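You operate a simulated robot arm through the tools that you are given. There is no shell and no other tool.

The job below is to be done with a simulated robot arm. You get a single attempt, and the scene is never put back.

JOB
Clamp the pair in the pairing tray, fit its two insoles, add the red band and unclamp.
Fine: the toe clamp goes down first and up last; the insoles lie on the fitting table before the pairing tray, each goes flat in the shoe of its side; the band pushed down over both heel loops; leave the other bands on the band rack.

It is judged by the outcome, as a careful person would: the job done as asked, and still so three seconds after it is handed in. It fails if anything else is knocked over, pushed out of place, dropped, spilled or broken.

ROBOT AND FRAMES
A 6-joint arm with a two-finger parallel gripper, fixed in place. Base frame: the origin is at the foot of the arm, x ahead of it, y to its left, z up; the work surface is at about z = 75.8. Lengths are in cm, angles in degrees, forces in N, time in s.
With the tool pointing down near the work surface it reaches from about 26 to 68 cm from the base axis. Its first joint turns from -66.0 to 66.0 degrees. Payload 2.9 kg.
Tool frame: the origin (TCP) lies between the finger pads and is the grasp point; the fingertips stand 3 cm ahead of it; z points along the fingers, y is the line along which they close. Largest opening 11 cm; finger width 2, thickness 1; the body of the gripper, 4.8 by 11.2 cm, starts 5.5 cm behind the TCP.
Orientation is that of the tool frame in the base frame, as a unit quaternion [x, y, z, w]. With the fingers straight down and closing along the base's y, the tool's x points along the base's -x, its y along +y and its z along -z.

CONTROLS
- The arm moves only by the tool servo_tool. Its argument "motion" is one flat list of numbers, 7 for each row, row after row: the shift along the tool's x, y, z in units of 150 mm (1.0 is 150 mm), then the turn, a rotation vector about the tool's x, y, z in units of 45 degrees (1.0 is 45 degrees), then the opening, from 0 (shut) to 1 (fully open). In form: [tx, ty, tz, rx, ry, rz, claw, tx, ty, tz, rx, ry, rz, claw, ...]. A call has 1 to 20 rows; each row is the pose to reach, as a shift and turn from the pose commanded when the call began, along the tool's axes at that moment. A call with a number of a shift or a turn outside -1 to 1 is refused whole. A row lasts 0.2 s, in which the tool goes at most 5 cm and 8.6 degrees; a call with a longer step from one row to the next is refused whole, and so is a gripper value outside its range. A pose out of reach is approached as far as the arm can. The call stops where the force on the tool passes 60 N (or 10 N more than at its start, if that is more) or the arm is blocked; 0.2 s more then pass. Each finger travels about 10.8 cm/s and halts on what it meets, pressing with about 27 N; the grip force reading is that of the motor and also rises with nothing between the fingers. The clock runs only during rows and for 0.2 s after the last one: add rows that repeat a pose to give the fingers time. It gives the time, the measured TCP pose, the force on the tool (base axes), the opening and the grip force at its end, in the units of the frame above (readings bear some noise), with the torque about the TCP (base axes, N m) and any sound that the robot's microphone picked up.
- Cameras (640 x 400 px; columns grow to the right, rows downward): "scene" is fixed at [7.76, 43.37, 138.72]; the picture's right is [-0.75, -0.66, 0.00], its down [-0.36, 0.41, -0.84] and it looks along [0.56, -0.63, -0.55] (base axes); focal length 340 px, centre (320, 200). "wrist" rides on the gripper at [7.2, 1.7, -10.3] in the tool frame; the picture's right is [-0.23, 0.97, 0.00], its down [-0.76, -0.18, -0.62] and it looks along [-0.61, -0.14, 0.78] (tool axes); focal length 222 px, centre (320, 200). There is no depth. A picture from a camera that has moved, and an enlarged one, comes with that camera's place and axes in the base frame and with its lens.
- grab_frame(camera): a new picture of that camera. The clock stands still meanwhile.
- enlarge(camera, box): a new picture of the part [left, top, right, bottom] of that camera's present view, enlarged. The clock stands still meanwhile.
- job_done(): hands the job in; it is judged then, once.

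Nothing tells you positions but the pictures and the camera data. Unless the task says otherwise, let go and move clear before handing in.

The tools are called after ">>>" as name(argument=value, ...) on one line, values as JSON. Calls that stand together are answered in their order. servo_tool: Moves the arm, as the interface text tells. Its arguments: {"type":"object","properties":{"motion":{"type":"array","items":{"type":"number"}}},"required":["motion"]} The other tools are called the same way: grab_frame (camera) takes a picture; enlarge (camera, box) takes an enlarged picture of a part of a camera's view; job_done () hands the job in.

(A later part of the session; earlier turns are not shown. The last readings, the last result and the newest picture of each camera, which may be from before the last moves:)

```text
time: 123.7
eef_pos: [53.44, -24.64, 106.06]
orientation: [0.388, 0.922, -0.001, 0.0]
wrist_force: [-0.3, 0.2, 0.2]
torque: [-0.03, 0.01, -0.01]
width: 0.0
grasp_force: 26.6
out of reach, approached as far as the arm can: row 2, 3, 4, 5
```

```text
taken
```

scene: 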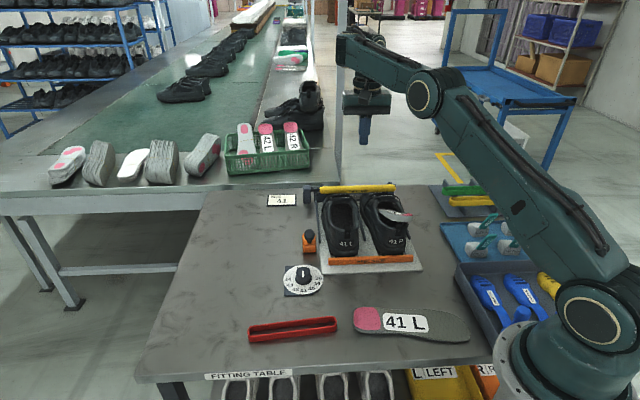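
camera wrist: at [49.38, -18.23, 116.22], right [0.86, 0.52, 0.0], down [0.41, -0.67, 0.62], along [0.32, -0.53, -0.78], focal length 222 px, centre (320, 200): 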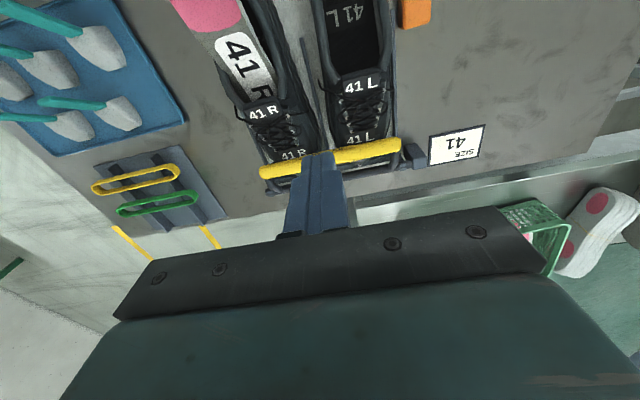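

>>> servo_tool(motion=[0.2, -0.06, 0, 0, 0, 0, 0, 0.4, -0.12, 0, 0, 0, 0, 0, 0.6, -0.187, 0, 0, 0, 0, 0])

>>> grab_frame(camera="wrist")

>>> enlarge(camera="scene", box=[330, 160, 450, 260])

```text
time: 124.5
eef_pos: [50.59, -23.06, 110.52]
orientation: [0.388, 0.922, -0.001, -0.003]
wrist_force: [0.0, 0.2, -0.3]
torque: [0.01, -0.03, 0.01]
width: 0.02
grasp_force: 26.6
out of reach, approached as far as the arm can: row 1, 2, 3
```

```text
taken
camera wrist: at [46.73, -16.76, 120.86], right [0.85, 0.52, -0.01], down [0.41, -0.67, 0.62], along [0.32, -0.53, -0.78], focal length 222 px, centre (320, 200)
```

wrist: 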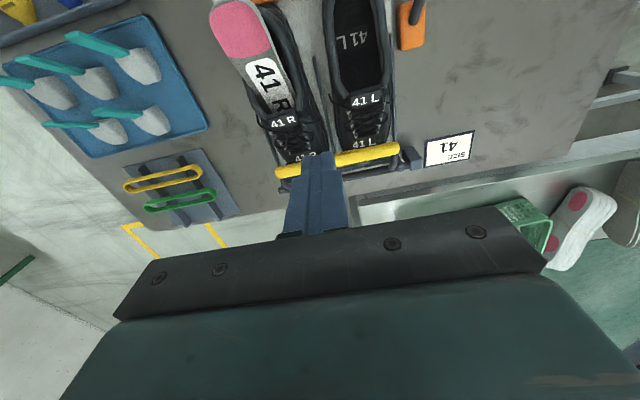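

```text
4.00 times, centred on (390, 210) of scene
camera zoom: at [7.76, 43.37, 138.72], right [-0.75, -0.66, 0.0], down [-0.36, 0.41, -0.84], along [0.56, -0.63, -0.55], focal length 1359 px, centre (40, 160)
```

zoom: 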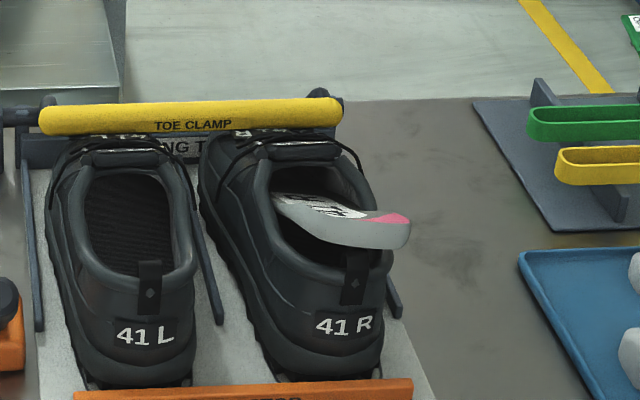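

The arm seems to have ended up in an awkward joint configuration. I'll turn the wrist back toward its starting yaw at this safe height to free it.

>>> servo_tool(motion=[0, 0, 0, 0, 0, -0.16, 0, 0, 0, 0, 0, 0, -0.32, 0, 0, 0, 0, 0, 0, -0.48, 0, 0, 0, 0, 0, 0, -0.64, 0, 0, 0, 0, 0, 0, -0.8, 0, 0, 0, 0, 0, 0, -0.96, 0])

>>> servo_tool(motion=[0.15, 0, 0, 0, 0, 0, 0, 0.3, 0, 0, 0, 0, 0, 0, 0.45, 0, 0, 0, 0, 0, 0])

```text
time: 125.9
eef_pos: [50.84, -22.83, 110.61]
orientation: [0.02, 1.0, 0.0, -0.001]
wrist_force: [-0.3, 0.1, 0.6]
torque: [0.01, 0.03, 0.03]
width: 0.0
grasp_force: 27.5
```

```text
time: 126.7
eef_pos: [47.28, -24.09, 113.96]
orientation: [0.021, 1.0, 0.0, -0.003]
wrist_force: [0.1, 0.3, 0.3]
torque: [-0.01, 0.02, -0.01]
width: 0.01
grasp_force: 26.6
out of reach, approached as far as the arm can: row 1, 2, 3
```

The arm is stretched straight, which explains the reach limits: pitching the tool back pushes the wrist outward. I'll try to get it to bend again by moving down at this clear spot.

>>> servo_tool(motion=[0, 0, 0.15, 0, 0, 0, 0, 0, 0, 0.3, 0, 0, 0, 0, 0, 0, 0.45, 0, 0, 0, 0])

```text
time: 127.5
eef_pos: [50.22, -25.56, 109.99]
orientation: [0.021, 1.0, 0.001, -0.001]
wrist_force: [0.0, 0.4, -0.3]
torque: [0.0, -0.01, 0.0]
width: 0.0
grasp_force: 27.1
out of reach, approached as far as the arm can: row 1, 2, 3
```

>>> servo_tool(motion=[0, 0, 0, 0, -0.15, 0, 0, 0, 0, 0, 0, -0.3, 0, 0, 0, 0, 0, 0, -0.45, 0, 0, 0, 0, 0, 0, -0.6, 0, 0])

>>> servo_tool(motion=[0.1, 0, 0.1, 0, 0, 0, 0, 0.2, 0, 0.2, 0, 0, 0, 0])

```text
time: 128.5
eef_pos: [57.22, -30.0, 114.14]
orientation: [0.021, 0.978, -0.005, 0.21]
wrist_force: [0.6, -0.1, 0.4]
torque: [-0.02, -0.02, 0.0]
width: 0.01
grasp_force: 27.0
out of reach, approached as far as the arm can: row 1, 2, 3, 4
```

```text
time: 129.1
eef_pos: [57.03, -30.29, 112.93]
orientation: [0.021, 0.979, -0.004, 0.202]
wrist_force: [-0.2, -0.4, 0.1]
torque: [-0.01, 0.0, -0.03]
width: 0.01
grasp_force: 26.8
out of reach, approached as far as the arm can: row 1, 2
```

>>> servo_tool(motion=[0.004, 0.0015, 0.0012, 0, 0, 0, 0, 0.009, 0.0035, 0.0027, 0, 0, 0, 0, 0.018, 0.007, 0.0054, 0, 0, 0, 0, 0.027, 0.0105, 0.008, 0, 0, 0, 0, 0.036, 0.014, 0.0107, 0, 0, 0, 0, 0.045, 0.0175, 0.0134, 0, 0, 0, 0, 0.06, 0.023, 0.018, 0, 0, 0, 0, 0.08, 0.031, 0.024, 0, 0, 0, 0, 0.1, 0.039, 0.03, 0, 0, 0, 0, 0.13, 0.05, 0.039, 0, 0, 0, 0])

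>>> grab_frame(camera="scene")

```text
time: 131.3
eef_pos: [56.98, -30.5, 113.25]
orientation: [0.02, 0.979, -0.004, 0.204]
wrist_force: [0.8, -0.1, 0.2]
torque: [-0.02, 0.0, -0.02]
width: 0.02
grasp_force: 26.7
out of reach, approached as far as the arm can: row 3, 4, 5, 6, 7, 8, 9, 10
```

```text
taken
```

scene: 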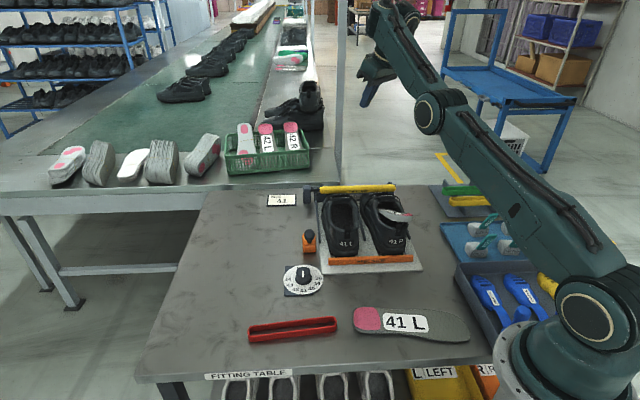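

The arm has flipped into an elbow-down posture. To flip it back, I'll stretch it out fully and then sweep down along the arc, well above the clamp, so the elbow bends upward again.

>>> servo_tool(motion=[-0.08, -0.03, -0.024, 0, 0, 0, 0, -0.16, -0.06, -0.047, 0, 0, 0, 0, -0.24, -0.092, -0.071, 0, 0, 0, 0, -0.36, -0.14, -0.107, 0, 0, 0, 0])

>>> grab_frame(camera="scene")

```text
time: 132.3
eef_pos: [57.28, -30.15, 116.47]
orientation: [0.021, 0.978, -0.006, 0.208]
wrist_force: [0.6, -0.5, -0.1]
torque: [0.03, -0.03, -0.03]
width: 0.0
grasp_force: 26.4
out of reach, approached as far as the arm can: row 1, 2, 3, 4
```

```text
taken
```

scene: 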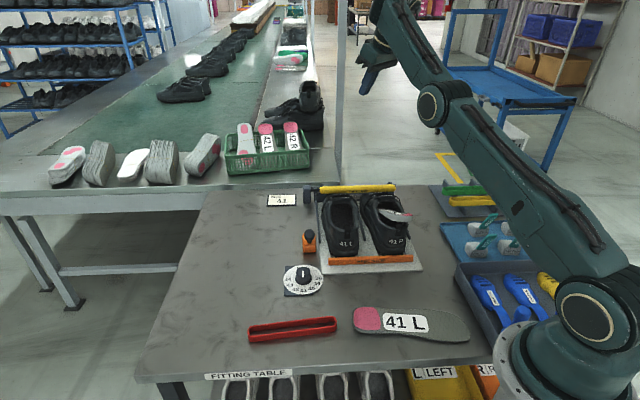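

>>> servo_tool(motion=[-0.03, -0.05, 0.2, 0, 0, 0, 0, -0.06, -0.1, 0.4, 0, 0, 0, 0, -0.09, -0.15, 0.6, 0, 0, 0, 0, -0.1, -0.18, 0.8, 0, 0, 0, 0])

>>> grab_frame(camera="scene")

```text
time: 133.3
eef_pos: [57.23, -30.03, 113.63]
orientation: [0.021, 0.978, -0.005, 0.206]
wrist_force: [0.0, -0.2, -0.4]
torque: [0.01, 0.0, -0.01]
width: 0.02
grasp_force: 27.5
out of reach, approached as far as the arm can: row 1, 2, 3, 4
```

```text
taken
```

scene: 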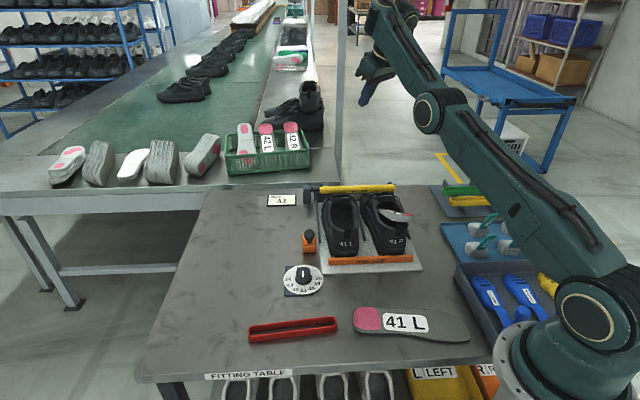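

The fully stretched pose can bend either way. I'll stretch again, then step down and slightly inward, which should favour the elbow-up side.

>>> servo_tool(motion=[-0.08, -0.03, -0.024, 0, 0, 0, 0, -0.16, -0.06, -0.047, 0, 0, 0, 0, -0.24, -0.092, -0.071, 0, 0, 0, 0, -0.36, -0.14, -0.107, 0, 0, 0, 0])

>>> servo_tool(motion=[0.06, 0.01, 0.15, 0, 0, 0, 0, 0.12, 0.02, 0.3, 0, 0, 0, 0])

>>> grab_frame(camera="scene")

```text
time: 134.3
eef_pos: [57.66, -29.52, 116.75]
orientation: [0.02, 0.978, -0.005, 0.208]
wrist_force: [0.0, 1.1, 0.0]
torque: [0.03, 0.03, -0.05]
width: 0.0
grasp_force: 26.6
out of reach, approached as far as the arm can: row 1, 2, 3, 4
```

```text
time: 134.9
eef_pos: [57.76, -29.21, 113.2]
orientation: [0.02, 0.979, -0.003, 0.202]
wrist_force: [-1.7, 0.2, -0.1]
torque: [-0.01, -0.03, 0.02]
width: 0.01
grasp_force: 27.6
out of reach, approached as far as the arm can: row 2
```

```text
taken
```

scene: 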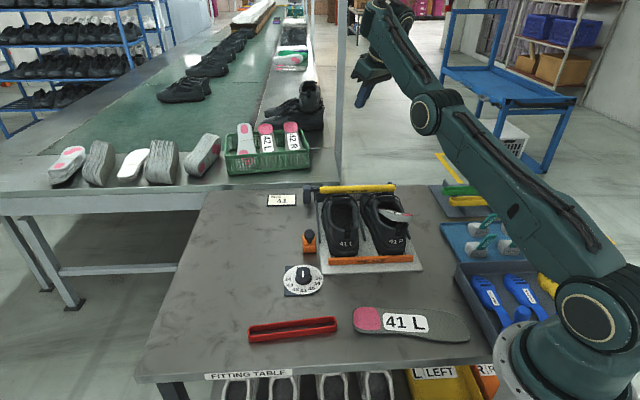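

>>> servo_tool(motion=[0.24, 0, -0.07, 0, 0.131, 0, 0, 0.48, 0, -0.12, 0, 0.262, 0, 0, 0.72, 0, -0.17, 0, 0.393, 0, 0, 0.954, 0, -0.193, 0, 0.524, 0, 0])

```text
time: 135.9
eef_pos: [45.71, -29.95, 112.43]
orientation: [0.021, 1.0, 0.0, 0.002]
wrist_force: [-0.5, 0.5, 0.0]
torque: [0.02, -0.01, -0.01]
width: 0.0
grasp_force: 26.7
out of reach, approached as far as the arm can: row 1, 2, 3, 4
```

>>> servo_tool(motion=[-0.13, 0.235, 0, 0, 0, 0, 0, -0.237, 0.467, 0, 0, 0, 0, 0, -0.327, 0.705, 0, 0, 0, 0, 0, -0.399, 0.949, 0, 0, 0, 0, 0])

>>> servo_tool(motion=[-0.06, 0.24, 0, 0, 0, 0, 0, -0.11, 0.49, 0, 0, 0, 0, 0, -0.14, 0.74, 0, 0, 0, 0, 0, -0.16, 0.99, 0, 0, 0, 0, 0])

```text
time: 136.9
eef_pos: [52.36, -16.13, 112.39]
orientation: [0.022, 1.0, 0.0, 0.003]
wrist_force: [-0.5, 0.1, 0.4]
torque: [-0.03, 0.01, 0.0]
width: 0.0
grasp_force: 26.9
```

```text
time: 137.9
eef_pos: [55.47, -1.24, 112.47]
orientation: [0.022, 1.0, -0.001, 0.005]
wrist_force: [-0.2, -0.8, 0.4]
torque: [0.0, 0.02, 0.01]
width: 0.03
grasp_force: 26.7
```

>>> servo_tool(motion=[-0.223, 0, 0.198, 0, 0, 0, 0, -0.357, 0, 0.398, 0, 0, 0, 0, -0.477, 0, 0.598, 0, 0, 0, 0, -0.583, 0, 0.798, 0, 0, 0, 0, -0.68, 0, 0.998, 0, 0, 0, 0])

>>> grab_frame(camera="scene")

```text
time: 139.1
eef_pos: [65.96, -1.81, 97.35]
orientation: [0.02, 1.0, -0.001, 0.005]
wrist_force: [0.5, 0.0, -0.8]
torque: [-0.02, 0.04, 0.0]
width: 0.0
grasp_force: 26.7
```

```text
taken
```

scene: 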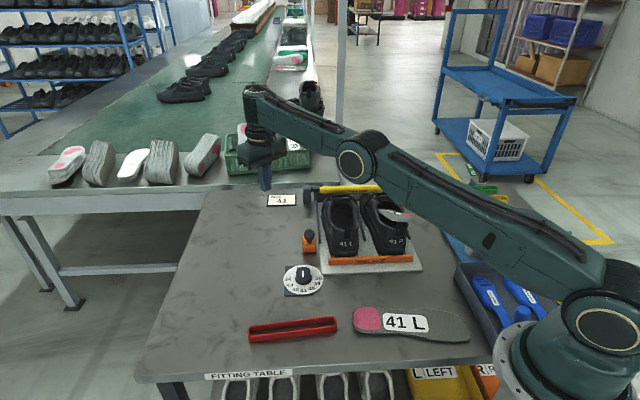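

The arm is nearly straight over a clear area. Now down and inward.

>>> servo_tool(motion=[0, 0, 0.12, 0, 0, 0, 0, 0.02, 0, 0.24, 0, 0, 0, 0, 0.06, 0, 0.36, 0, 0, 0, 0, 0.12, 0, 0.48, 0, 0, 0, 0])

>>> grab_frame(camera="scene")

```text
time: 140.1
eef_pos: [64.12, -1.92, 90.16]
orientation: [0.022, 1.0, -0.001, 0.005]
wrist_force: [-0.2, -0.1, -0.1]
torque: [-0.02, 0.02, -0.01]
width: 0.03
grasp_force: 26.8
```

```text
taken
```

scene: 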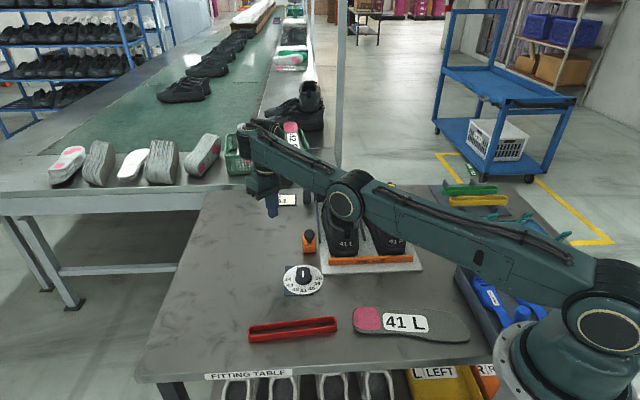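

The elbow is bending downward toward the shoes, which is the wrong way. Going straight back up.

>>> servo_tool(motion=[-0.06, 0, -0.12, 0, 0, 0, 0, -0.1, 0, -0.24, 0, 0, 0, 0, -0.12, 0, -0.36, 0, 0, 0, 0, -0.13, 0, -0.5, 0, 0, 0, 0])

>>> enlarge(camera="scene", box=[290, 150, 450, 270])

```text
time: 141.1
eef_pos: [66.0, -1.85, 97.64]
orientation: [0.021, 1.0, -0.002, 0.005]
wrist_force: [-0.6, 0.5, 0.8]
torque: [-0.01, 0.02, -0.01]
width: 0.0
grasp_force: 27.3
```

```text
3.33 times, centred on (370, 210) of scene
camera zoom: at [7.76, 43.37, 138.72], right [-0.75, -0.66, 0.0], down [-0.36, 0.41, -0.84], along [0.56, -0.63, -0.55], focal length 1132 px, centre (153, 167)
```

zoom: 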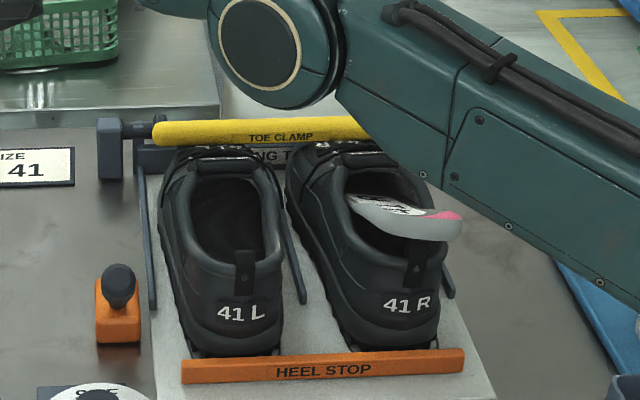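

>>> servo_tool(motion=[-0.05, 0, -0.03, 0, 0, 0, 0, -0.1, 0, -0.06, 0, 0, 0, 0, -0.2, 0, -0.12, 0, 0, 0, 0])

>>> grab_frame(camera="scene")

```text
time: 141.9
eef_pos: [66.97, -2.02, 98.42]
orientation: [0.021, 1.0, 0.0, 0.004]
wrist_force: [-0.7, 0.3, 0.4]
torque: [-0.03, -0.01, 0.02]
width: 0.03
grasp_force: 26.5
out of reach, approached as far as the arm can: row 2, 3
```

```text
taken
```

scene: 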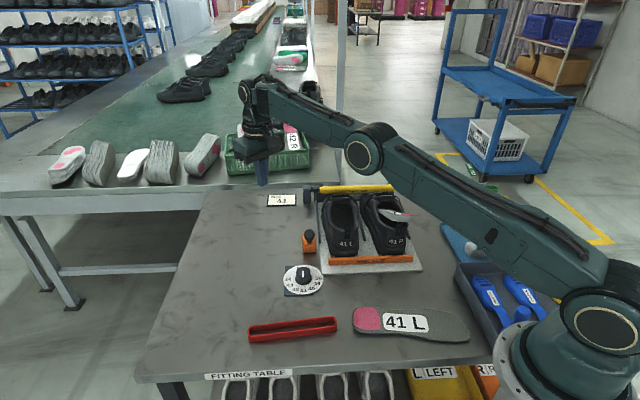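

>>> servo_tool(motion=[-0.08, 0, 0.287, 0, 0, 0, 0])

>>> servo_tool(motion=[0.04, 0, 0.12, 0, 0, 0, 0, 0.08, 0, 0.2, 0, 0, 0, 0])

>>> grab_frame(camera="scene")

```text
time: 142.3
eef_pos: [67.81, -1.63, 94.2]
orientation: [0.02, 1.0, 0.0, 0.004]
wrist_force: [-0.1, 0.0, 0.0]
torque: [-0.02, 0.03, -0.05]
width: 0.02
grasp_force: 26.9
out of reach, approached as far as the arm can: row 1
```

```text
time: 142.9
eef_pos: [66.57, -1.56, 91.15]
orientation: [0.022, 1.0, -0.001, 0.005]
wrist_force: [-0.5, 0.9, -0.2]
torque: [-0.02, 0.02, 0.0]
width: 0.0
grasp_force: 26.1
```

```text
taken
```

scene: 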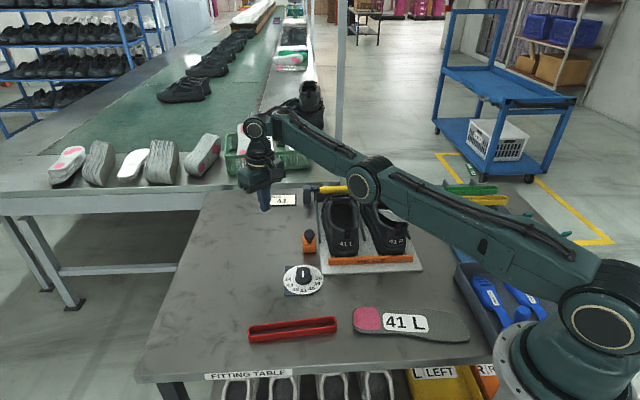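

>>> servo_tool(motion=[0.08, 0, 0.03, 0, 0, 0, 0, 0.165, 0, 0.065, 0, 0, 0, 0])

>>> grab_frame(camera="scene")

```text
time: 143.5
eef_pos: [64.18, -1.38, 90.07]
orientation: [0.021, 1.0, -0.001, 0.004]
wrist_force: [0.4, -0.3, -0.1]
torque: [-0.02, 0.01, -0.03]
width: 0.01
grasp_force: 26.7
```

```text
taken
```

scene: 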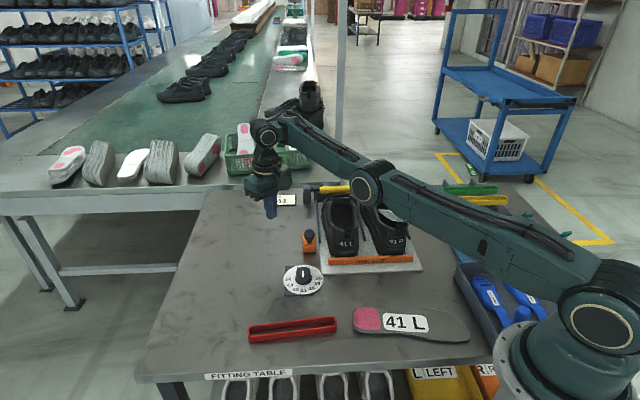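

The elbow is now on the upper side. Continuing inward and up to confirm.

>>> servo_tool(motion=[0.25, 0, -0.1, 0, 0, 0, 0, 0.5, 0, -0.25, 0, 0, 0, 0, 0.75, 0, -0.4, 0, 0, 0, 0, 1.0, 0, -0.5, 0, 0, 0, 0])

>>> grab_frame(camera="scene")

```text
time: 144.5
eef_pos: [61.91, -0.89, 98.67]
orientation: [0.022, 1.0, -0.001, 0.002]
wrist_force: [0.2, -0.4, -0.2]
torque: [-0.02, 0.0, -0.02]
width: 0.0
grasp_force: 26.6
out of reach, approached as far as the arm can: row 1, 2, 3, 4
```

```text
taken
```

scene: 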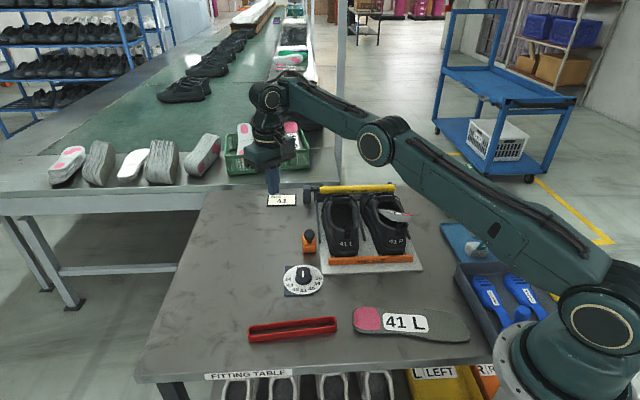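

>>> servo_tool(motion=[-0.05, -0.25, 0.06, 0, 0, 0, 0, -0.11, -0.5, 0.12, 0, 0, 0, 0, -0.17, -0.75, 0.18, 0, 0, 0, 0, -0.22, -0.99, 0.25, 0, 0, 0, 0])

>>> grab_frame(camera="scene")

```text
time: 145.5
eef_pos: [64.9, -16.17, 95.05]
orientation: [0.021, 1.0, -0.001, 0.005]
wrist_force: [0.1, -0.3, 0.6]
torque: [0.01, -0.01, 0.01]
width: 0.02
grasp_force: 26.9
```

```text
taken
```

scene: 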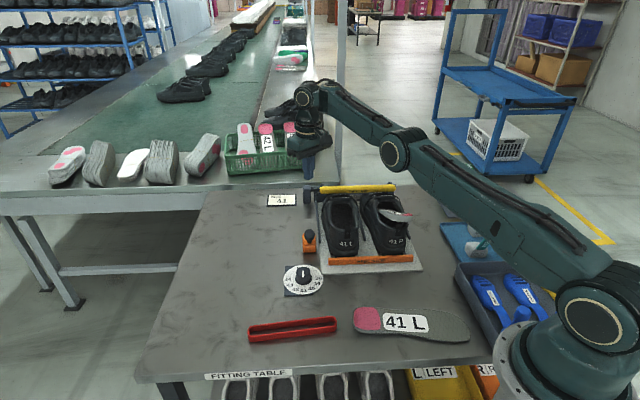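

>>> servo_tool(motion=[0.03, 0, 0, 0, 0, 0, 0, 0.06, 0, 0, 0, 0, 0, 0])

>>> servo_tool(motion=[0.06, 0, 0, 0, 0, 0, 0, 0.12, 0, 0, 0, 0, 0, 0, 0.2, 0, 0, 0, 0, 0, 0])

```text
time: 146.1
eef_pos: [63.95, -16.22, 95.05]
orientation: [0.021, 1.0, -0.001, 0.004]
wrist_force: [0.5, -0.3, 0.3]
torque: [0.02, -0.01, -0.02]
width: 0.0
grasp_force: 27.7
```

```text
time: 146.9
eef_pos: [60.87, -16.1, 94.91]
orientation: [0.021, 1.0, -0.001, 0.005]
wrist_force: [0.7, -0.1, 0.5]
torque: [0.03, 0.02, -0.01]
width: 0.01
grasp_force: 26.6
```

>>> servo_tool(motion=[0.1, 0, 0, 0, 0, 0, 0, 0.2, 0, 0, 0, 0, 0, 0])

>>> grab_frame(camera="scene")

```text
time: 147.5
eef_pos: [60.42, -16.24, 95.29]
orientation: [0.022, 1.0, 0.001, 0.004]
wrist_force: [0.0, 0.5, -0.2]
torque: [0.03, 0.0, 0.02]
width: 0.0
grasp_force: 26.8
out of reach, approached as far as the arm can: row 1, 2
```

```text
taken
```

scene: 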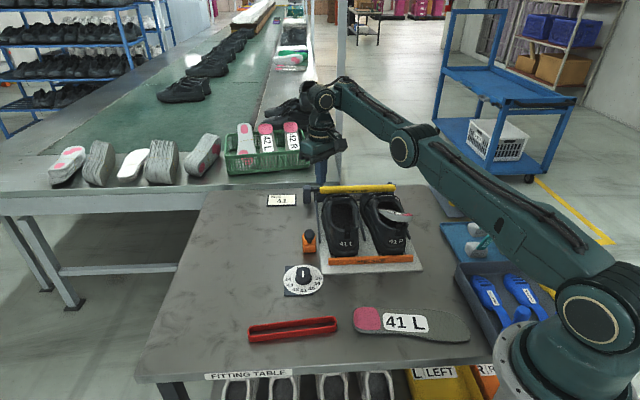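

>>> servo_tool(motion=[0, 0, 0, 0, 0, 0.17, 0, 0, 0, 0, 0, 0, 0.34, 0, 0, 0, 0, 0, 0, 0.51, 0, 0, 0, 0, 0, 0, 0.68, 0, 0, 0, 0, 0, 0, 0.85, 0, 0, 0, 0, 0, 0, 0.95, 0])

>>> enlarge(camera="scene", box=[240, 60, 440, 200])

```text
time: 148.9
eef_pos: [60.35, -16.45, 95.36]
orientation: [0.386, 0.923, 0.0, 0.004]
wrist_force: [-0.4, -0.6, 0.2]
torque: [-0.03, 0.0, 0.01]
width: 0.0
grasp_force: 26.7
```

```text
2.86 times, centred on (340, 130) of scene
camera zoom: at [7.76, 43.37, 138.72], right [-0.75, -0.66, 0.0], down [-0.36, 0.41, -0.84], along [0.56, -0.63, -0.55], focal length 971 px, centre (263, 400)
```

zoom: 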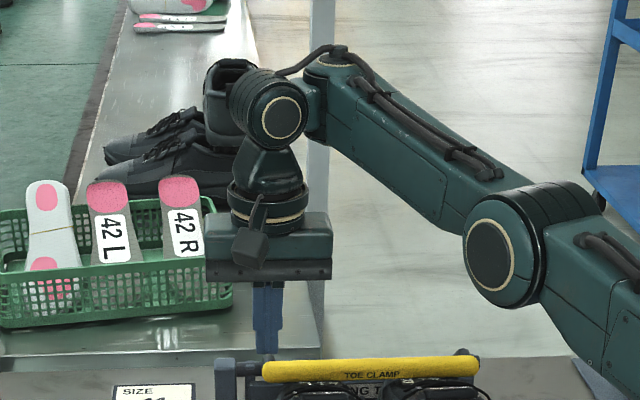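

The wrist and forearm look normal here, but the elbow bend is stuck near straight. I'll try again over the free part of the table: stretch out at a lower height, then come straight in.

>>> servo_tool(motion=[0.2, 0.2, 0, 0, 0, 0, 0, 0.35, 0.45, 0, 0, 0, 0, 0, 0.5, 0.65, 0, 0, 0, 0, 0, 0.62, 0.82, 0, 0, 0, 0, 0])

```text
time: 149.9
eef_pos: [62.6, -1.18, 95.45]
orientation: [0.384, 0.923, 0.001, 0.005]
wrist_force: [-0.4, 0.0, 0.1]
torque: [0.02, 0.0, -0.02]
width: 0.0
grasp_force: 26.9
out of reach, approached as far as the arm can: row 1, 2, 3
```

>>> servo_tool(motion=[-0.14, 0.142, 0, 0, 0, 0, 0, -0.28, 0.284, 0, 0, 0, 0, 0, -0.28, 0.284, 0.15, 0, 0, 0, 0, -0.28, 0.284, 0.3, 0, 0, 0, 0, -0.28, 0.284, 0.45, 0, 0, 0, 0])

>>> grab_frame(camera="scene")

```text
time: 151.1
eef_pos: [68.31, -0.92, 88.75]
orientation: [0.385, 0.923, 0.002, 0.005]
wrist_force: [-0.2, -0.1, 1.1]
torque: [0.03, 0.01, 0.02]
width: 0.01
grasp_force: 27.4
out of reach, approached as far as the arm can: row 2, 3, 4
```

```text
taken
```

scene: 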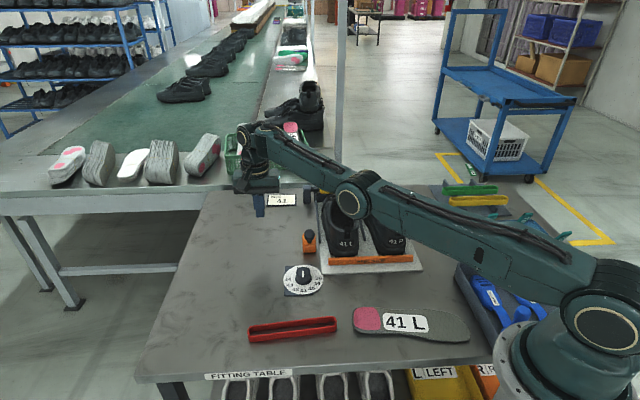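

>>> servo_tool(motion=[0.047, -0.047, 0.05, 0, 0, 0, 0, 0.094, -0.094, 0.1, 0, 0, 0, 0, 0.14, -0.14, 0.1, 0, 0, 0, 0])

>>> grab_frame(camera="scene")

```text
time: 151.9
eef_pos: [65.71, -1.07, 87.26]
orientation: [0.384, 0.923, -0.002, 0.001]
wrist_force: [-0.2, -0.8, -0.3]
torque: [0.04, -0.02, 0.02]
width: 0.0
grasp_force: 26.9
out of reach, approached as far as the arm can: row 1
```

```text
taken
```

scene: 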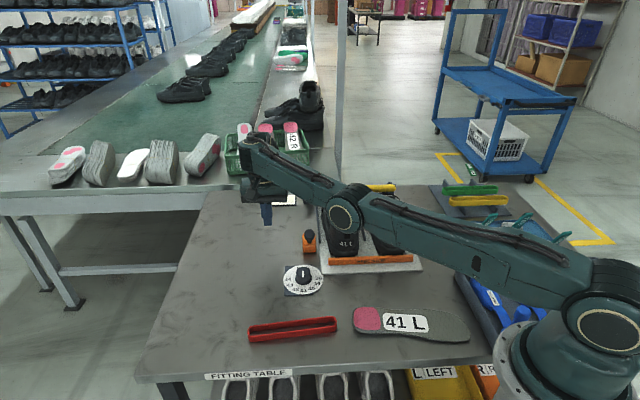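

>>> servo_tool(motion=[-0.05, 0.05, -0.05, 0, 0, 0, 0, -0.1, 0.1, -0.1, 0, 0, 0, 0, -0.14, 0.14, -0.13, 0, 0, 0, 0, -0.2, 0.2, -0.2, 0, 0, 0, 0])

>>> servo_tool(motion=[0.08, -0.08, 0.28, -0.125, -0.125, 0, 0])

>>> grab_frame(camera="scene")

```text
time: 152.9
eef_pos: [68.05, -1.27, 89.52]
orientation: [0.385, 0.923, 0.001, 0.005]
wrist_force: [-1.1, -0.3, 0.1]
torque: [-0.03, 0.02, -0.02]
width: 0.02
grasp_force: 26.6
out of reach, approached as far as the arm can: row 3, 4
```

```text
time: 153.3
eef_pos: [70.93, -0.26, 87.02]
orientation: [0.383, 0.921, 0.026, 0.064]
wrist_force: [0.0, 1.1, 0.5]
torque: [-0.01, 0.01, 0.0]
width: 0.0
grasp_force: 27.4
out of reach, approached as far as the arm can: row 1
```

```text
taken
```

scene: 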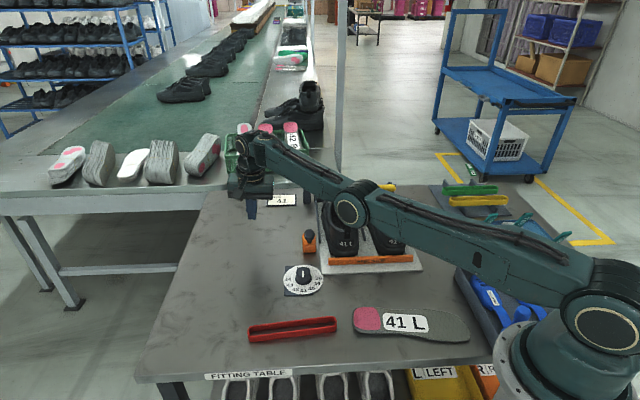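

>>> servo_tool(motion=[0.1, -0.1, 0.02, 0, 0, 0, 0, 0.2, -0.2, 0.04, 0, 0, 0, 0])

>>> grab_frame(camera="scene")

```text
time: 154.1
eef_pos: [70.4, -0.28, 90.19]
orientation: [0.381, 0.914, 0.052, 0.127]
wrist_force: [-0.5, -1.0, -0.8]
torque: [0.04, -0.04, 0.0]
width: 0.0
grasp_force: 27.3
out of reach, approached as far as the arm can: row 1
stopped in row 2: the arm was blocked; the commanded pose is now the measured one
```

```text
taken
```

scene: 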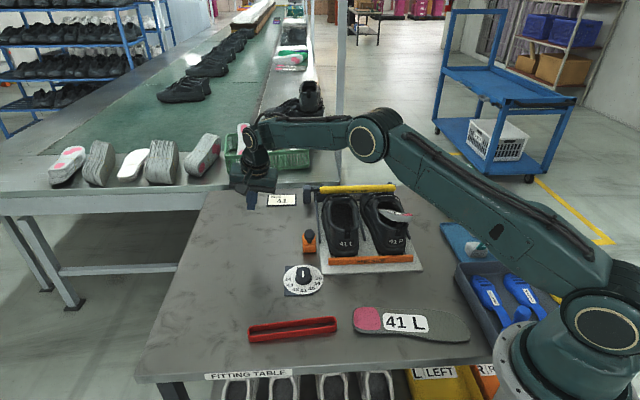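

The elbow has popped back up. That's the normal posture. Levelling the tool and coming inward and up.

>>> servo_tool(motion=[0.1, -0.1, -0.13, 0.06, 0.06, 0, 0, 0.2, -0.2, -0.26, 0.12, 0.12, 0, 0, 0.3, -0.3, -0.38, 0.18, 0.18, 0, 0, 0.387, -0.391, -0.5, 0.248, 0.248, 0, 0])

>>> grab_frame(camera="scene")

```text
time: 155.1
eef_pos: [60.39, -0.18, 95.07]
orientation: [0.385, 0.923, -0.002, -0.001]
wrist_force: [0.3, 0.1, 0.8]
torque: [0.01, 0.04, 0.01]
width: 0.01
grasp_force: 27.0
```

```text
taken
```

scene: 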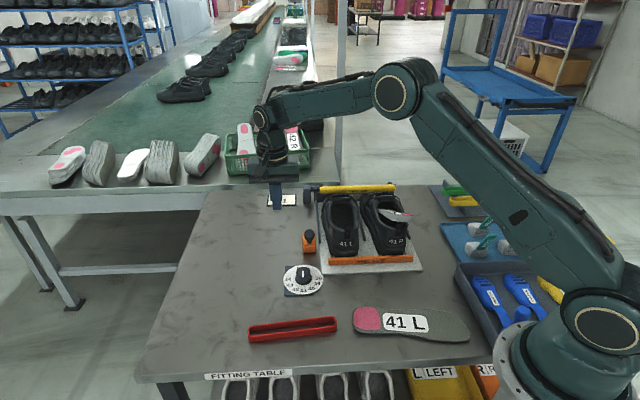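

Normal posture restored, and nothing on the table was touched. From here on I'll keep the wrist well inside its reach. Now back over the R shoe for a view.

>>> servo_tool(motion=[0, -0.2, -0.15, 0, 0, 0, 0, 0, -0.4, -0.3, 0, 0, 0, 0, -0.03, -0.65, -0.45, 0, 0, 0, 0, -0.05, -0.9, -0.5, 0, 0, 0, 0, -0.05, -1.0, -0.5, 0, 0, 0, 0])

>>> servo_tool(motion=[-0.03, -0.25, 0, 0, 0, 0, 0, -0.06, -0.5, 0, 0, 0, 0, 0, -0.09, -0.75, 0, 0, 0, 0, 0, -0.09, -0.98, 0, 0, 0, 0, 0])

>>> grab_frame(camera="wrist")

>>> enlarge(camera="wrist", box=[220, 20, 420, 180])

```text
time: 156.3
eef_pos: [50.34, -11.4, 102.73]
orientation: [0.384, 0.923, 0.0, -0.001]
wrist_force: [0.4, 1.2, 0.4]
torque: [0.0, 0.0, -0.02]
width: 0.02
grasp_force: 27.0
```

```text
time: 157.3
eef_pos: [40.73, -22.85, 102.45]
orientation: [0.383, 0.924, 0.0, -0.001]
wrist_force: [0.5, -0.9, 0.4]
torque: [0.03, -0.04, 0.02]
width: 0.0
grasp_force: 26.9
```

```text
taken
camera wrist: at [36.67, -16.52, 112.75], right [0.85, 0.53, 0.0], down [0.41, -0.66, 0.62], along [0.33, -0.53, -0.78], focal length 222 px, centre (320, 200)
```

wrist: 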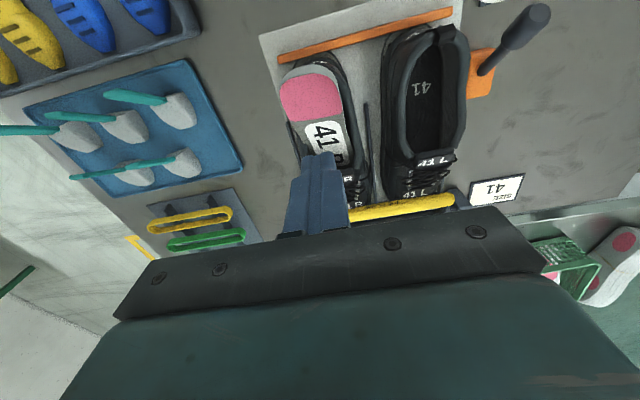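

```text
2.50 times, centred on (320, 100) of wrist
camera zoom: at [36.67, -16.52, 112.75], right [0.85, 0.53, 0.0], down [0.41, -0.66, 0.62], along [0.33, -0.53, -0.78], focal length 555 px, centre (320, 450)
```

zoom: 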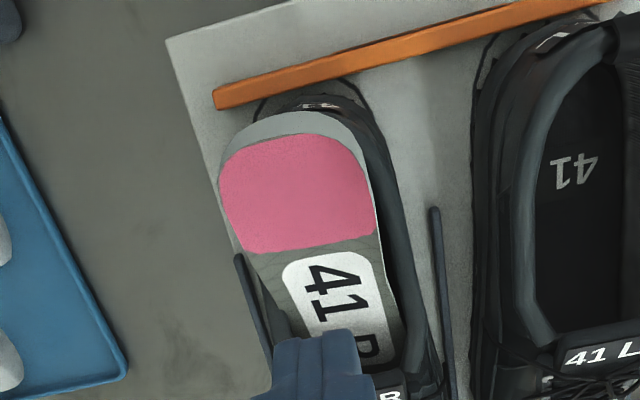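

The R insole lies well aligned in the shoe: toe about 63 along, heel resting on the heel loop. It needs about 3 cm forward to drop in. Positioning closed fingers behind its heel.

>>> servo_tool(motion=[0.2, -0.02, 0, 0, 0, 0, 0, 0.4, -0.035, 0, 0, 0, 0, 0, 0.53, -0.035, 0, 0, 0, 0, 0, 0.53, -0.035, 0.25, 0, 0, 0, 0, 0.53, -0.035, 0.5, 0, 0, 0, 0, 0.53, -0.035, 0.74, 0, 0, 0, 0])

>>> enlarge(camera="scene", box=[330, 160, 450, 260])

>>> grab_frame(camera="wrist")

```text
time: 158.7
eef_pos: [34.78, -17.3, 91.46]
orientation: [0.383, 0.924, -0.001, -0.001]
wrist_force: [0.0, -0.2, -0.6]
torque: [-0.02, -0.02, -0.01]
width: 0.0
grasp_force: 27.7
```

```text
4.00 times, centred on (390, 210) of scene
camera zoom: at [7.76, 43.37, 138.72], right [-0.75, -0.66, 0.0], down [-0.36, 0.41, -0.84], along [0.56, -0.63, -0.55], focal length 1359 px, centre (40, 160)
```

zoom: 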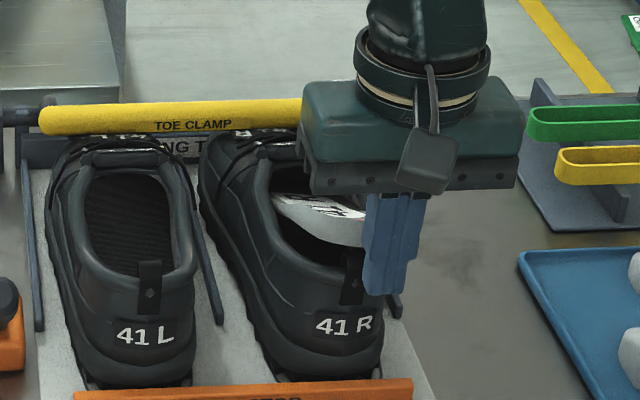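

```text
taken
camera wrist: at [30.7, -10.96, 101.62], right [0.85, 0.53, 0.0], down [0.41, -0.67, 0.62], along [0.33, -0.53, -0.78], focal length 222 px, centre (320, 200)
```

wrist: 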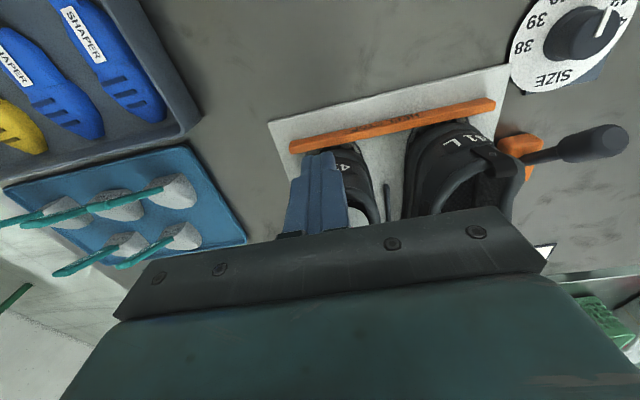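

>>> servo_tool(motion=[-0.05, 0, 0, 0, 0, 0, 0, -0.1, 0, 0, 0, 0, 0, 0, -0.15, 0, 0, 0, 0, 0, 0, -0.2, 0, 0, 0, 0, 0, 0])

>>> enlarge(camera="scene", box=[330, 160, 450, 260])

```text
time: 159.7
eef_pos: [37.03, -19.54, 91.4]
orientation: [0.384, 0.923, -0.001, -0.001]
wrist_force: [-1.3, -0.5, 0.0]
torque: [0.03, 0.01, 0.01]
width: 0.03
grasp_force: 27.0
```

```text
4.00 times, centred on (390, 210) of scene
camera zoom: at [7.76, 43.37, 138.72], right [-0.75, -0.66, 0.0], down [-0.36, 0.41, -0.84], along [0.56, -0.63, -0.55], focal length 1359 px, centre (40, 160)
```

zoom: 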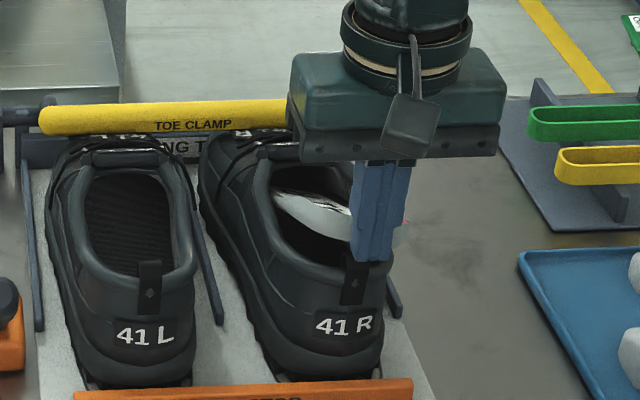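

>>> servo_tool(motion=[-0.05, 0, 0, 0, 0, 0, 0, -0.1, 0, 0, 0, 0, 0, 0])

>>> enlarge(camera="scene", box=[330, 160, 450, 260])

>>> enlarge(camera="wrist", box=[220, 60, 420, 240])

```text
time: 160.3
eef_pos: [37.99, -20.64, 91.42]
orientation: [0.384, 0.923, 0.0, -0.002]
wrist_force: [-0.2, -0.3, 0.5]
torque: [-0.02, 0.01, 0.03]
width: 0.03
grasp_force: 26.9
```

```text
4.00 times, centred on (390, 210) of scene
camera zoom: at [7.76, 43.37, 138.72], right [-0.75, -0.66, 0.0], down [-0.36, 0.41, -0.84], along [0.56, -0.63, -0.55], focal length 1359 px, centre (40, 160)
```

zoom: 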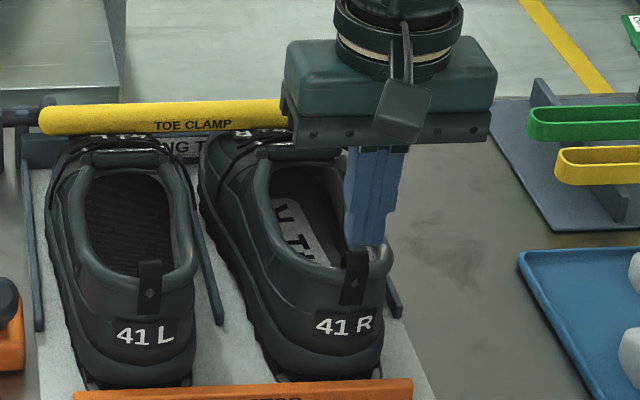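

```text
2.22 times, centred on (320, 150) of wrist
camera zoom: at [33.96, -14.29, 101.67], right [0.85, 0.53, 0.0], down [0.41, -0.67, 0.62], along [0.33, -0.53, -0.78], focal length 494 px, centre (320, 311)
```

zoom: 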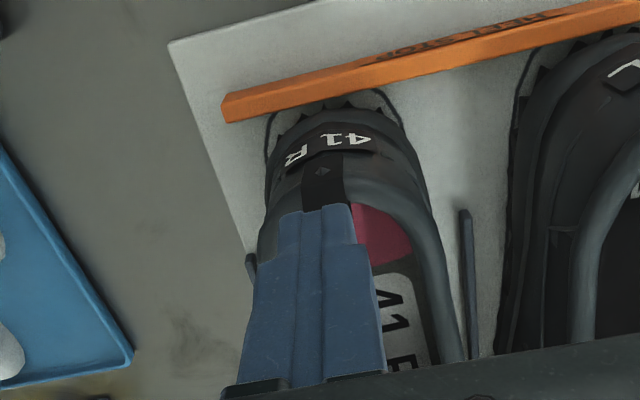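

The heel dropped right in; I can see the label and pink heel down inside the shoe. Rising and looking from above.

>>> servo_tool(motion=[0, 0, -0.25, 0, 0, 0, 0, 0, 0, -0.5, 0, 0, 0, 0, -0.15, 0.0, -0.75, 0, 0, 0, 0, -0.3, 0.0, -0.8, 0, 0, 0, 0, -0.5, 0.0, -0.8, 0, 0, 0, 0])

>>> grab_frame(camera="wrist")

>>> enlarge(camera="wrist", box=[220, 20, 420, 180])

>>> enlarge(camera="scene", box=[330, 160, 450, 260])

```text
time: 161.5
eef_pos: [43.36, -26.14, 103.42]
orientation: [0.384, 0.923, -0.001, -0.002]
wrist_force: [0.3, -0.3, 0.0]
torque: [0.02, 0.02, 0.0]
width: 0.01
grasp_force: 26.9
```

```text
taken
camera wrist: at [39.25, -19.68, 113.7], right [0.85, 0.53, 0.0], down [0.41, -0.67, 0.62], along [0.33, -0.53, -0.78], focal length 222 px, centre (320, 200)
```

wrist: 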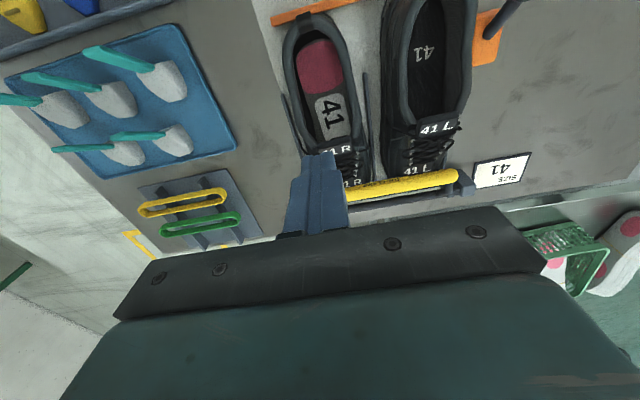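

```text
2.50 times, centred on (320, 100) of wrist
camera zoom: at [39.25, -19.68, 113.7], right [0.85, 0.53, 0.0], down [0.41, -0.67, 0.62], along [0.33, -0.53, -0.78], focal length 555 px, centre (320, 450)
```

zoom: 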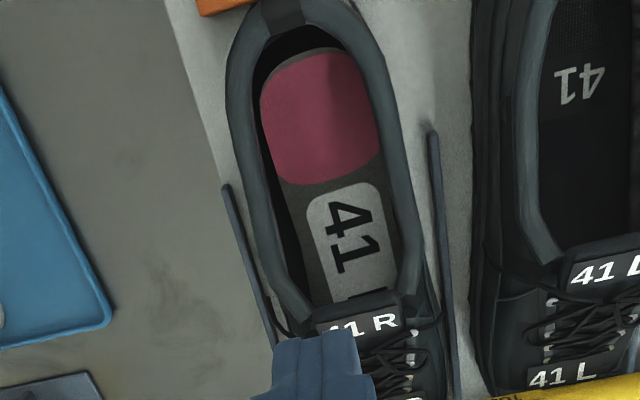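

```text
4.00 times, centred on (390, 210) of scene
camera zoom: at [7.76, 43.37, 138.72], right [-0.75, -0.66, 0.0], down [-0.36, 0.41, -0.84], along [0.56, -0.63, -0.55], focal length 1359 px, centre (40, 160)
```

zoom: 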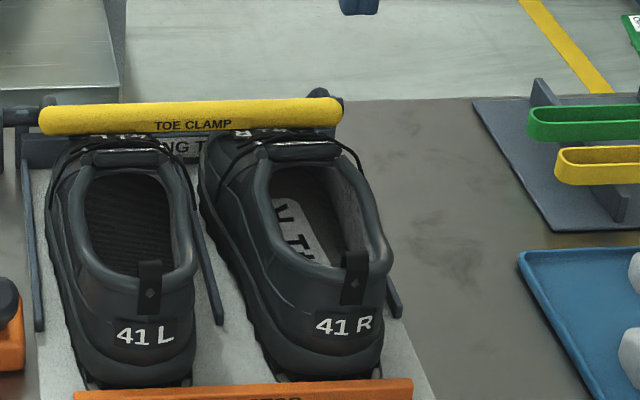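

The R insole lies flat inside the R shoe, and the shoe is on its outline. Now the L insole. Moving over it and turning the tool.

>>> servo_tool(motion=[0.13, 0.07, 0, 0, 0, 0.16, 0.3, 0.27, 0.14, 0, 0, 0, 0.32, 0.5, 0.4, 0.21, 0, 0, 0, 0.48, 0.66, 0.53, 0.28, 0, 0, 0, 0.64, 0.66, 0.67, 0.35, 0, 0, 0, 0.8, 0.66, 0.8, 0.424, 0, 0, 0, 0.96, 0.66])

>>> servo_tool(motion=[0.13, -0.04, 0, 0, 0, 0.16, 0.66, 0.27, -0.09, 0, 0, 0, 0.32, 0.66, 0.4, -0.13, 0, 0, 0, 0.48, 0.66, 0.54, -0.18, 0, 0, 0, 0.64, 0.66, 0.68, -0.22, 0, 0, 0, 0.8, 0.66, 0.81, -0.27, 0, 0, 0, 0.96, 0.66])

>>> grab_frame(camera="wrist")

>>> enlarge(camera="wrist", box=[200, 40, 440, 230])

```text
time: 162.9
eef_pos: [39.33, -12.97, 103.46]
orientation: [0.698, 0.716, -0.001, 0.0]
wrist_force: [0.0, -0.4, -0.1]
torque: [0.02, 0.0, -0.02]
width: 7.25
grasp_force: 0.0
```

```text
time: 164.3
eef_pos: [34.88, -0.62, 103.38]
orientation: [0.912, 0.409, -0.001, 0.0]
wrist_force: [0.3, -0.4, 0.5]
torque: [0.0, -0.02, -0.03]
width: 7.23
grasp_force: 0.1
```

```text
taken
camera wrist: at [40.86, 3.58, 113.67], right [0.58, -0.82, 0.0], down [-0.64, -0.45, 0.62], along [-0.51, -0.36, -0.78], focal length 222 px, centre (320, 200)
```

wrist: 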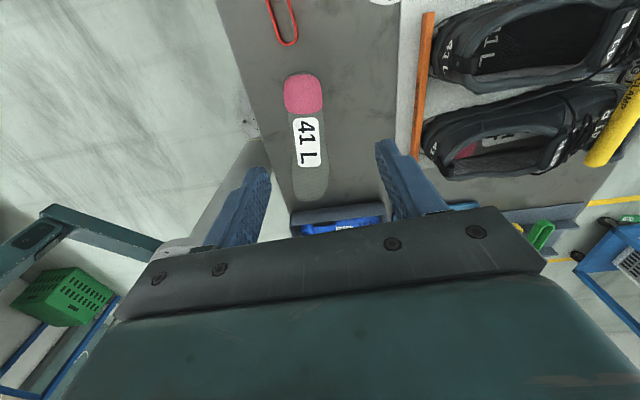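

```text
2.11 times, centred on (320, 135) of wrist
camera zoom: at [40.86, 3.58, 113.67], right [0.58, -0.82, 0.0], down [-0.64, -0.45, 0.62], along [-0.51, -0.36, -0.78], focal length 468 px, centre (320, 337)
```

zoom: 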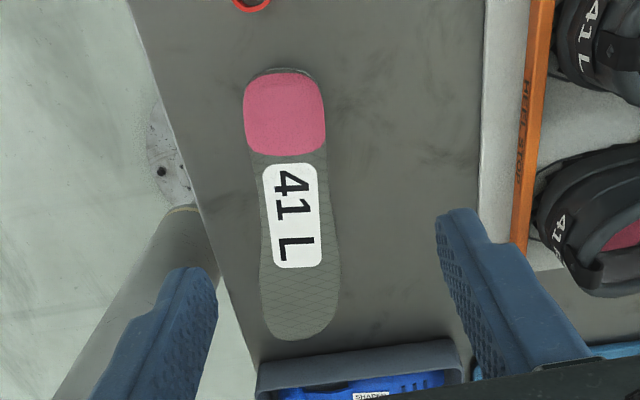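

L insole: heel centre near (31.6, 0), axis at about 37.5°, and nothing beside it now. Aligning and descending to a check height.

>>> servo_tool(motion=[-0.04, -0.06, 0.2, 0, 0, 0.08, 0.66, -0.08, -0.13, 0.4, 0, 0, 0.16, 0.66, -0.115, -0.194, 0.6, 0, 0, 0.241, 0.66, -0.115, -0.194, 0.85, 0, 0, 0.241, 0.66, -0.115, -0.194, 1.0, 0, 0, 0.241, 0.66])

>>> enlarge(camera="wrist", box=[180, 20, 480, 220])

```text
time: 165.5
eef_pos: [31.48, -0.37, 88.59]
orientation: [0.947, 0.322, -0.001, 0.0]
wrist_force: [-0.3, -0.8, -0.9]
torque: [0.02, -0.01, 0.0]
width: 7.28
grasp_force: 0.1
```

```text
2.00 times, centred on (330, 120) of wrist
camera zoom: at [38.22, 2.69, 98.77], right [0.41, -0.91, 0.0], down [-0.71, -0.32, 0.62], along [-0.57, -0.26, -0.78], focal length 444 px, centre (300, 360)
```

zoom: 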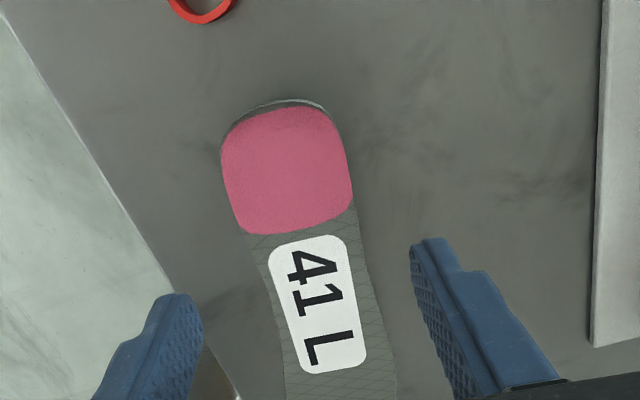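

>>> servo_tool(motion=[0.019, -0.02, 0.2, 0, 0, 0, 0.64, 0.019, -0.02, 0.4, 0, 0, 0, 0.64, 0.019, -0.02, 0.55, 0, 0, 0, 0.64, 0.019, -0.02, 0.611, 0, 0, 0, 0.64, 0.019, -0.02, 0.611, 0, 0, 0, 0.64])

>>> enlarge(camera="wrist", box=[180, 20, 480, 220])

```text
time: 166.7
eef_pos: [31.65, 0.03, 79.27]
orientation: [0.947, 0.323, -0.001, 0.001]
wrist_force: [-0.4, 1.3, 0.4]
torque: [0.01, -0.04, 0.0]
width: 7.05
grasp_force: 0.0
```

```text
2.00 times, centred on (330, 120) of wrist
camera zoom: at [38.33, 3.09, 89.5], right [0.41, -0.91, 0.0], down [-0.71, -0.32, 0.62], along [-0.57, -0.26, -0.78], focal length 444 px, centre (300, 360)
```

zoom: 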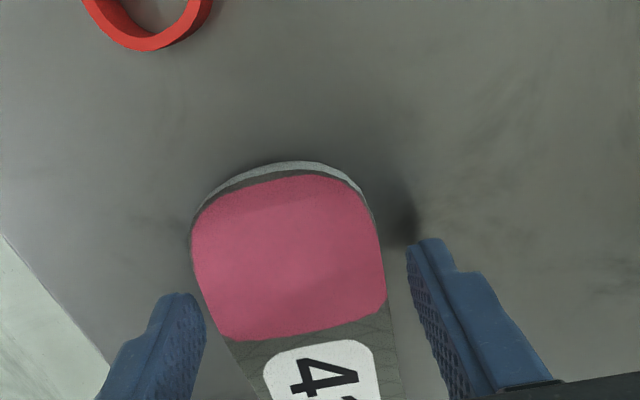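

>>> servo_tool(motion=[0, 0, 0, 0, 0, 0, 0.57, 0, 0, 0, 0, 0, 0, 0.5, 0, 0, 0, 0, 0, 0, 0.4, 0, 0, 0, 0, 0, 0, 0.35, 0, 0, 0, 0, 0, 0, 0.35])

>>> enlarge(camera="wrist", box=[180, 20, 480, 220])

```text
time: 167.9
eef_pos: [31.77, 0.1, 79.3]
orientation: [0.947, 0.322, -0.001, 0.0]
wrist_force: [-0.3, 0.2, 0.5]
torque: [0.04, -0.02, 0.01]
width: 5.86
grasp_force: 27.0
```

```text
2.00 times, centred on (330, 120) of wrist
camera zoom: at [38.32, 3.08, 89.52], right [0.41, -0.91, 0.0], down [-0.71, -0.32, 0.62], along [-0.57, -0.26, -0.78], focal length 444 px, centre (300, 360)
```

zoom: 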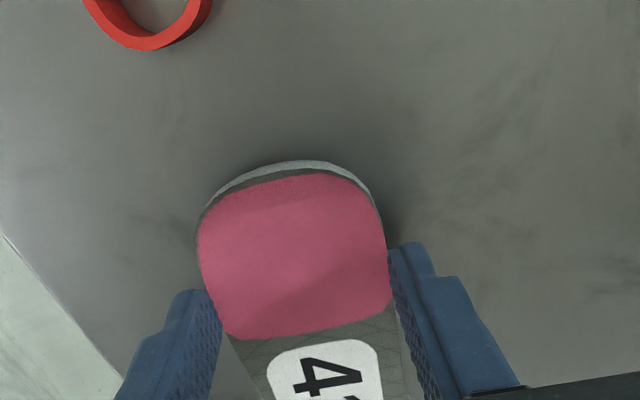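

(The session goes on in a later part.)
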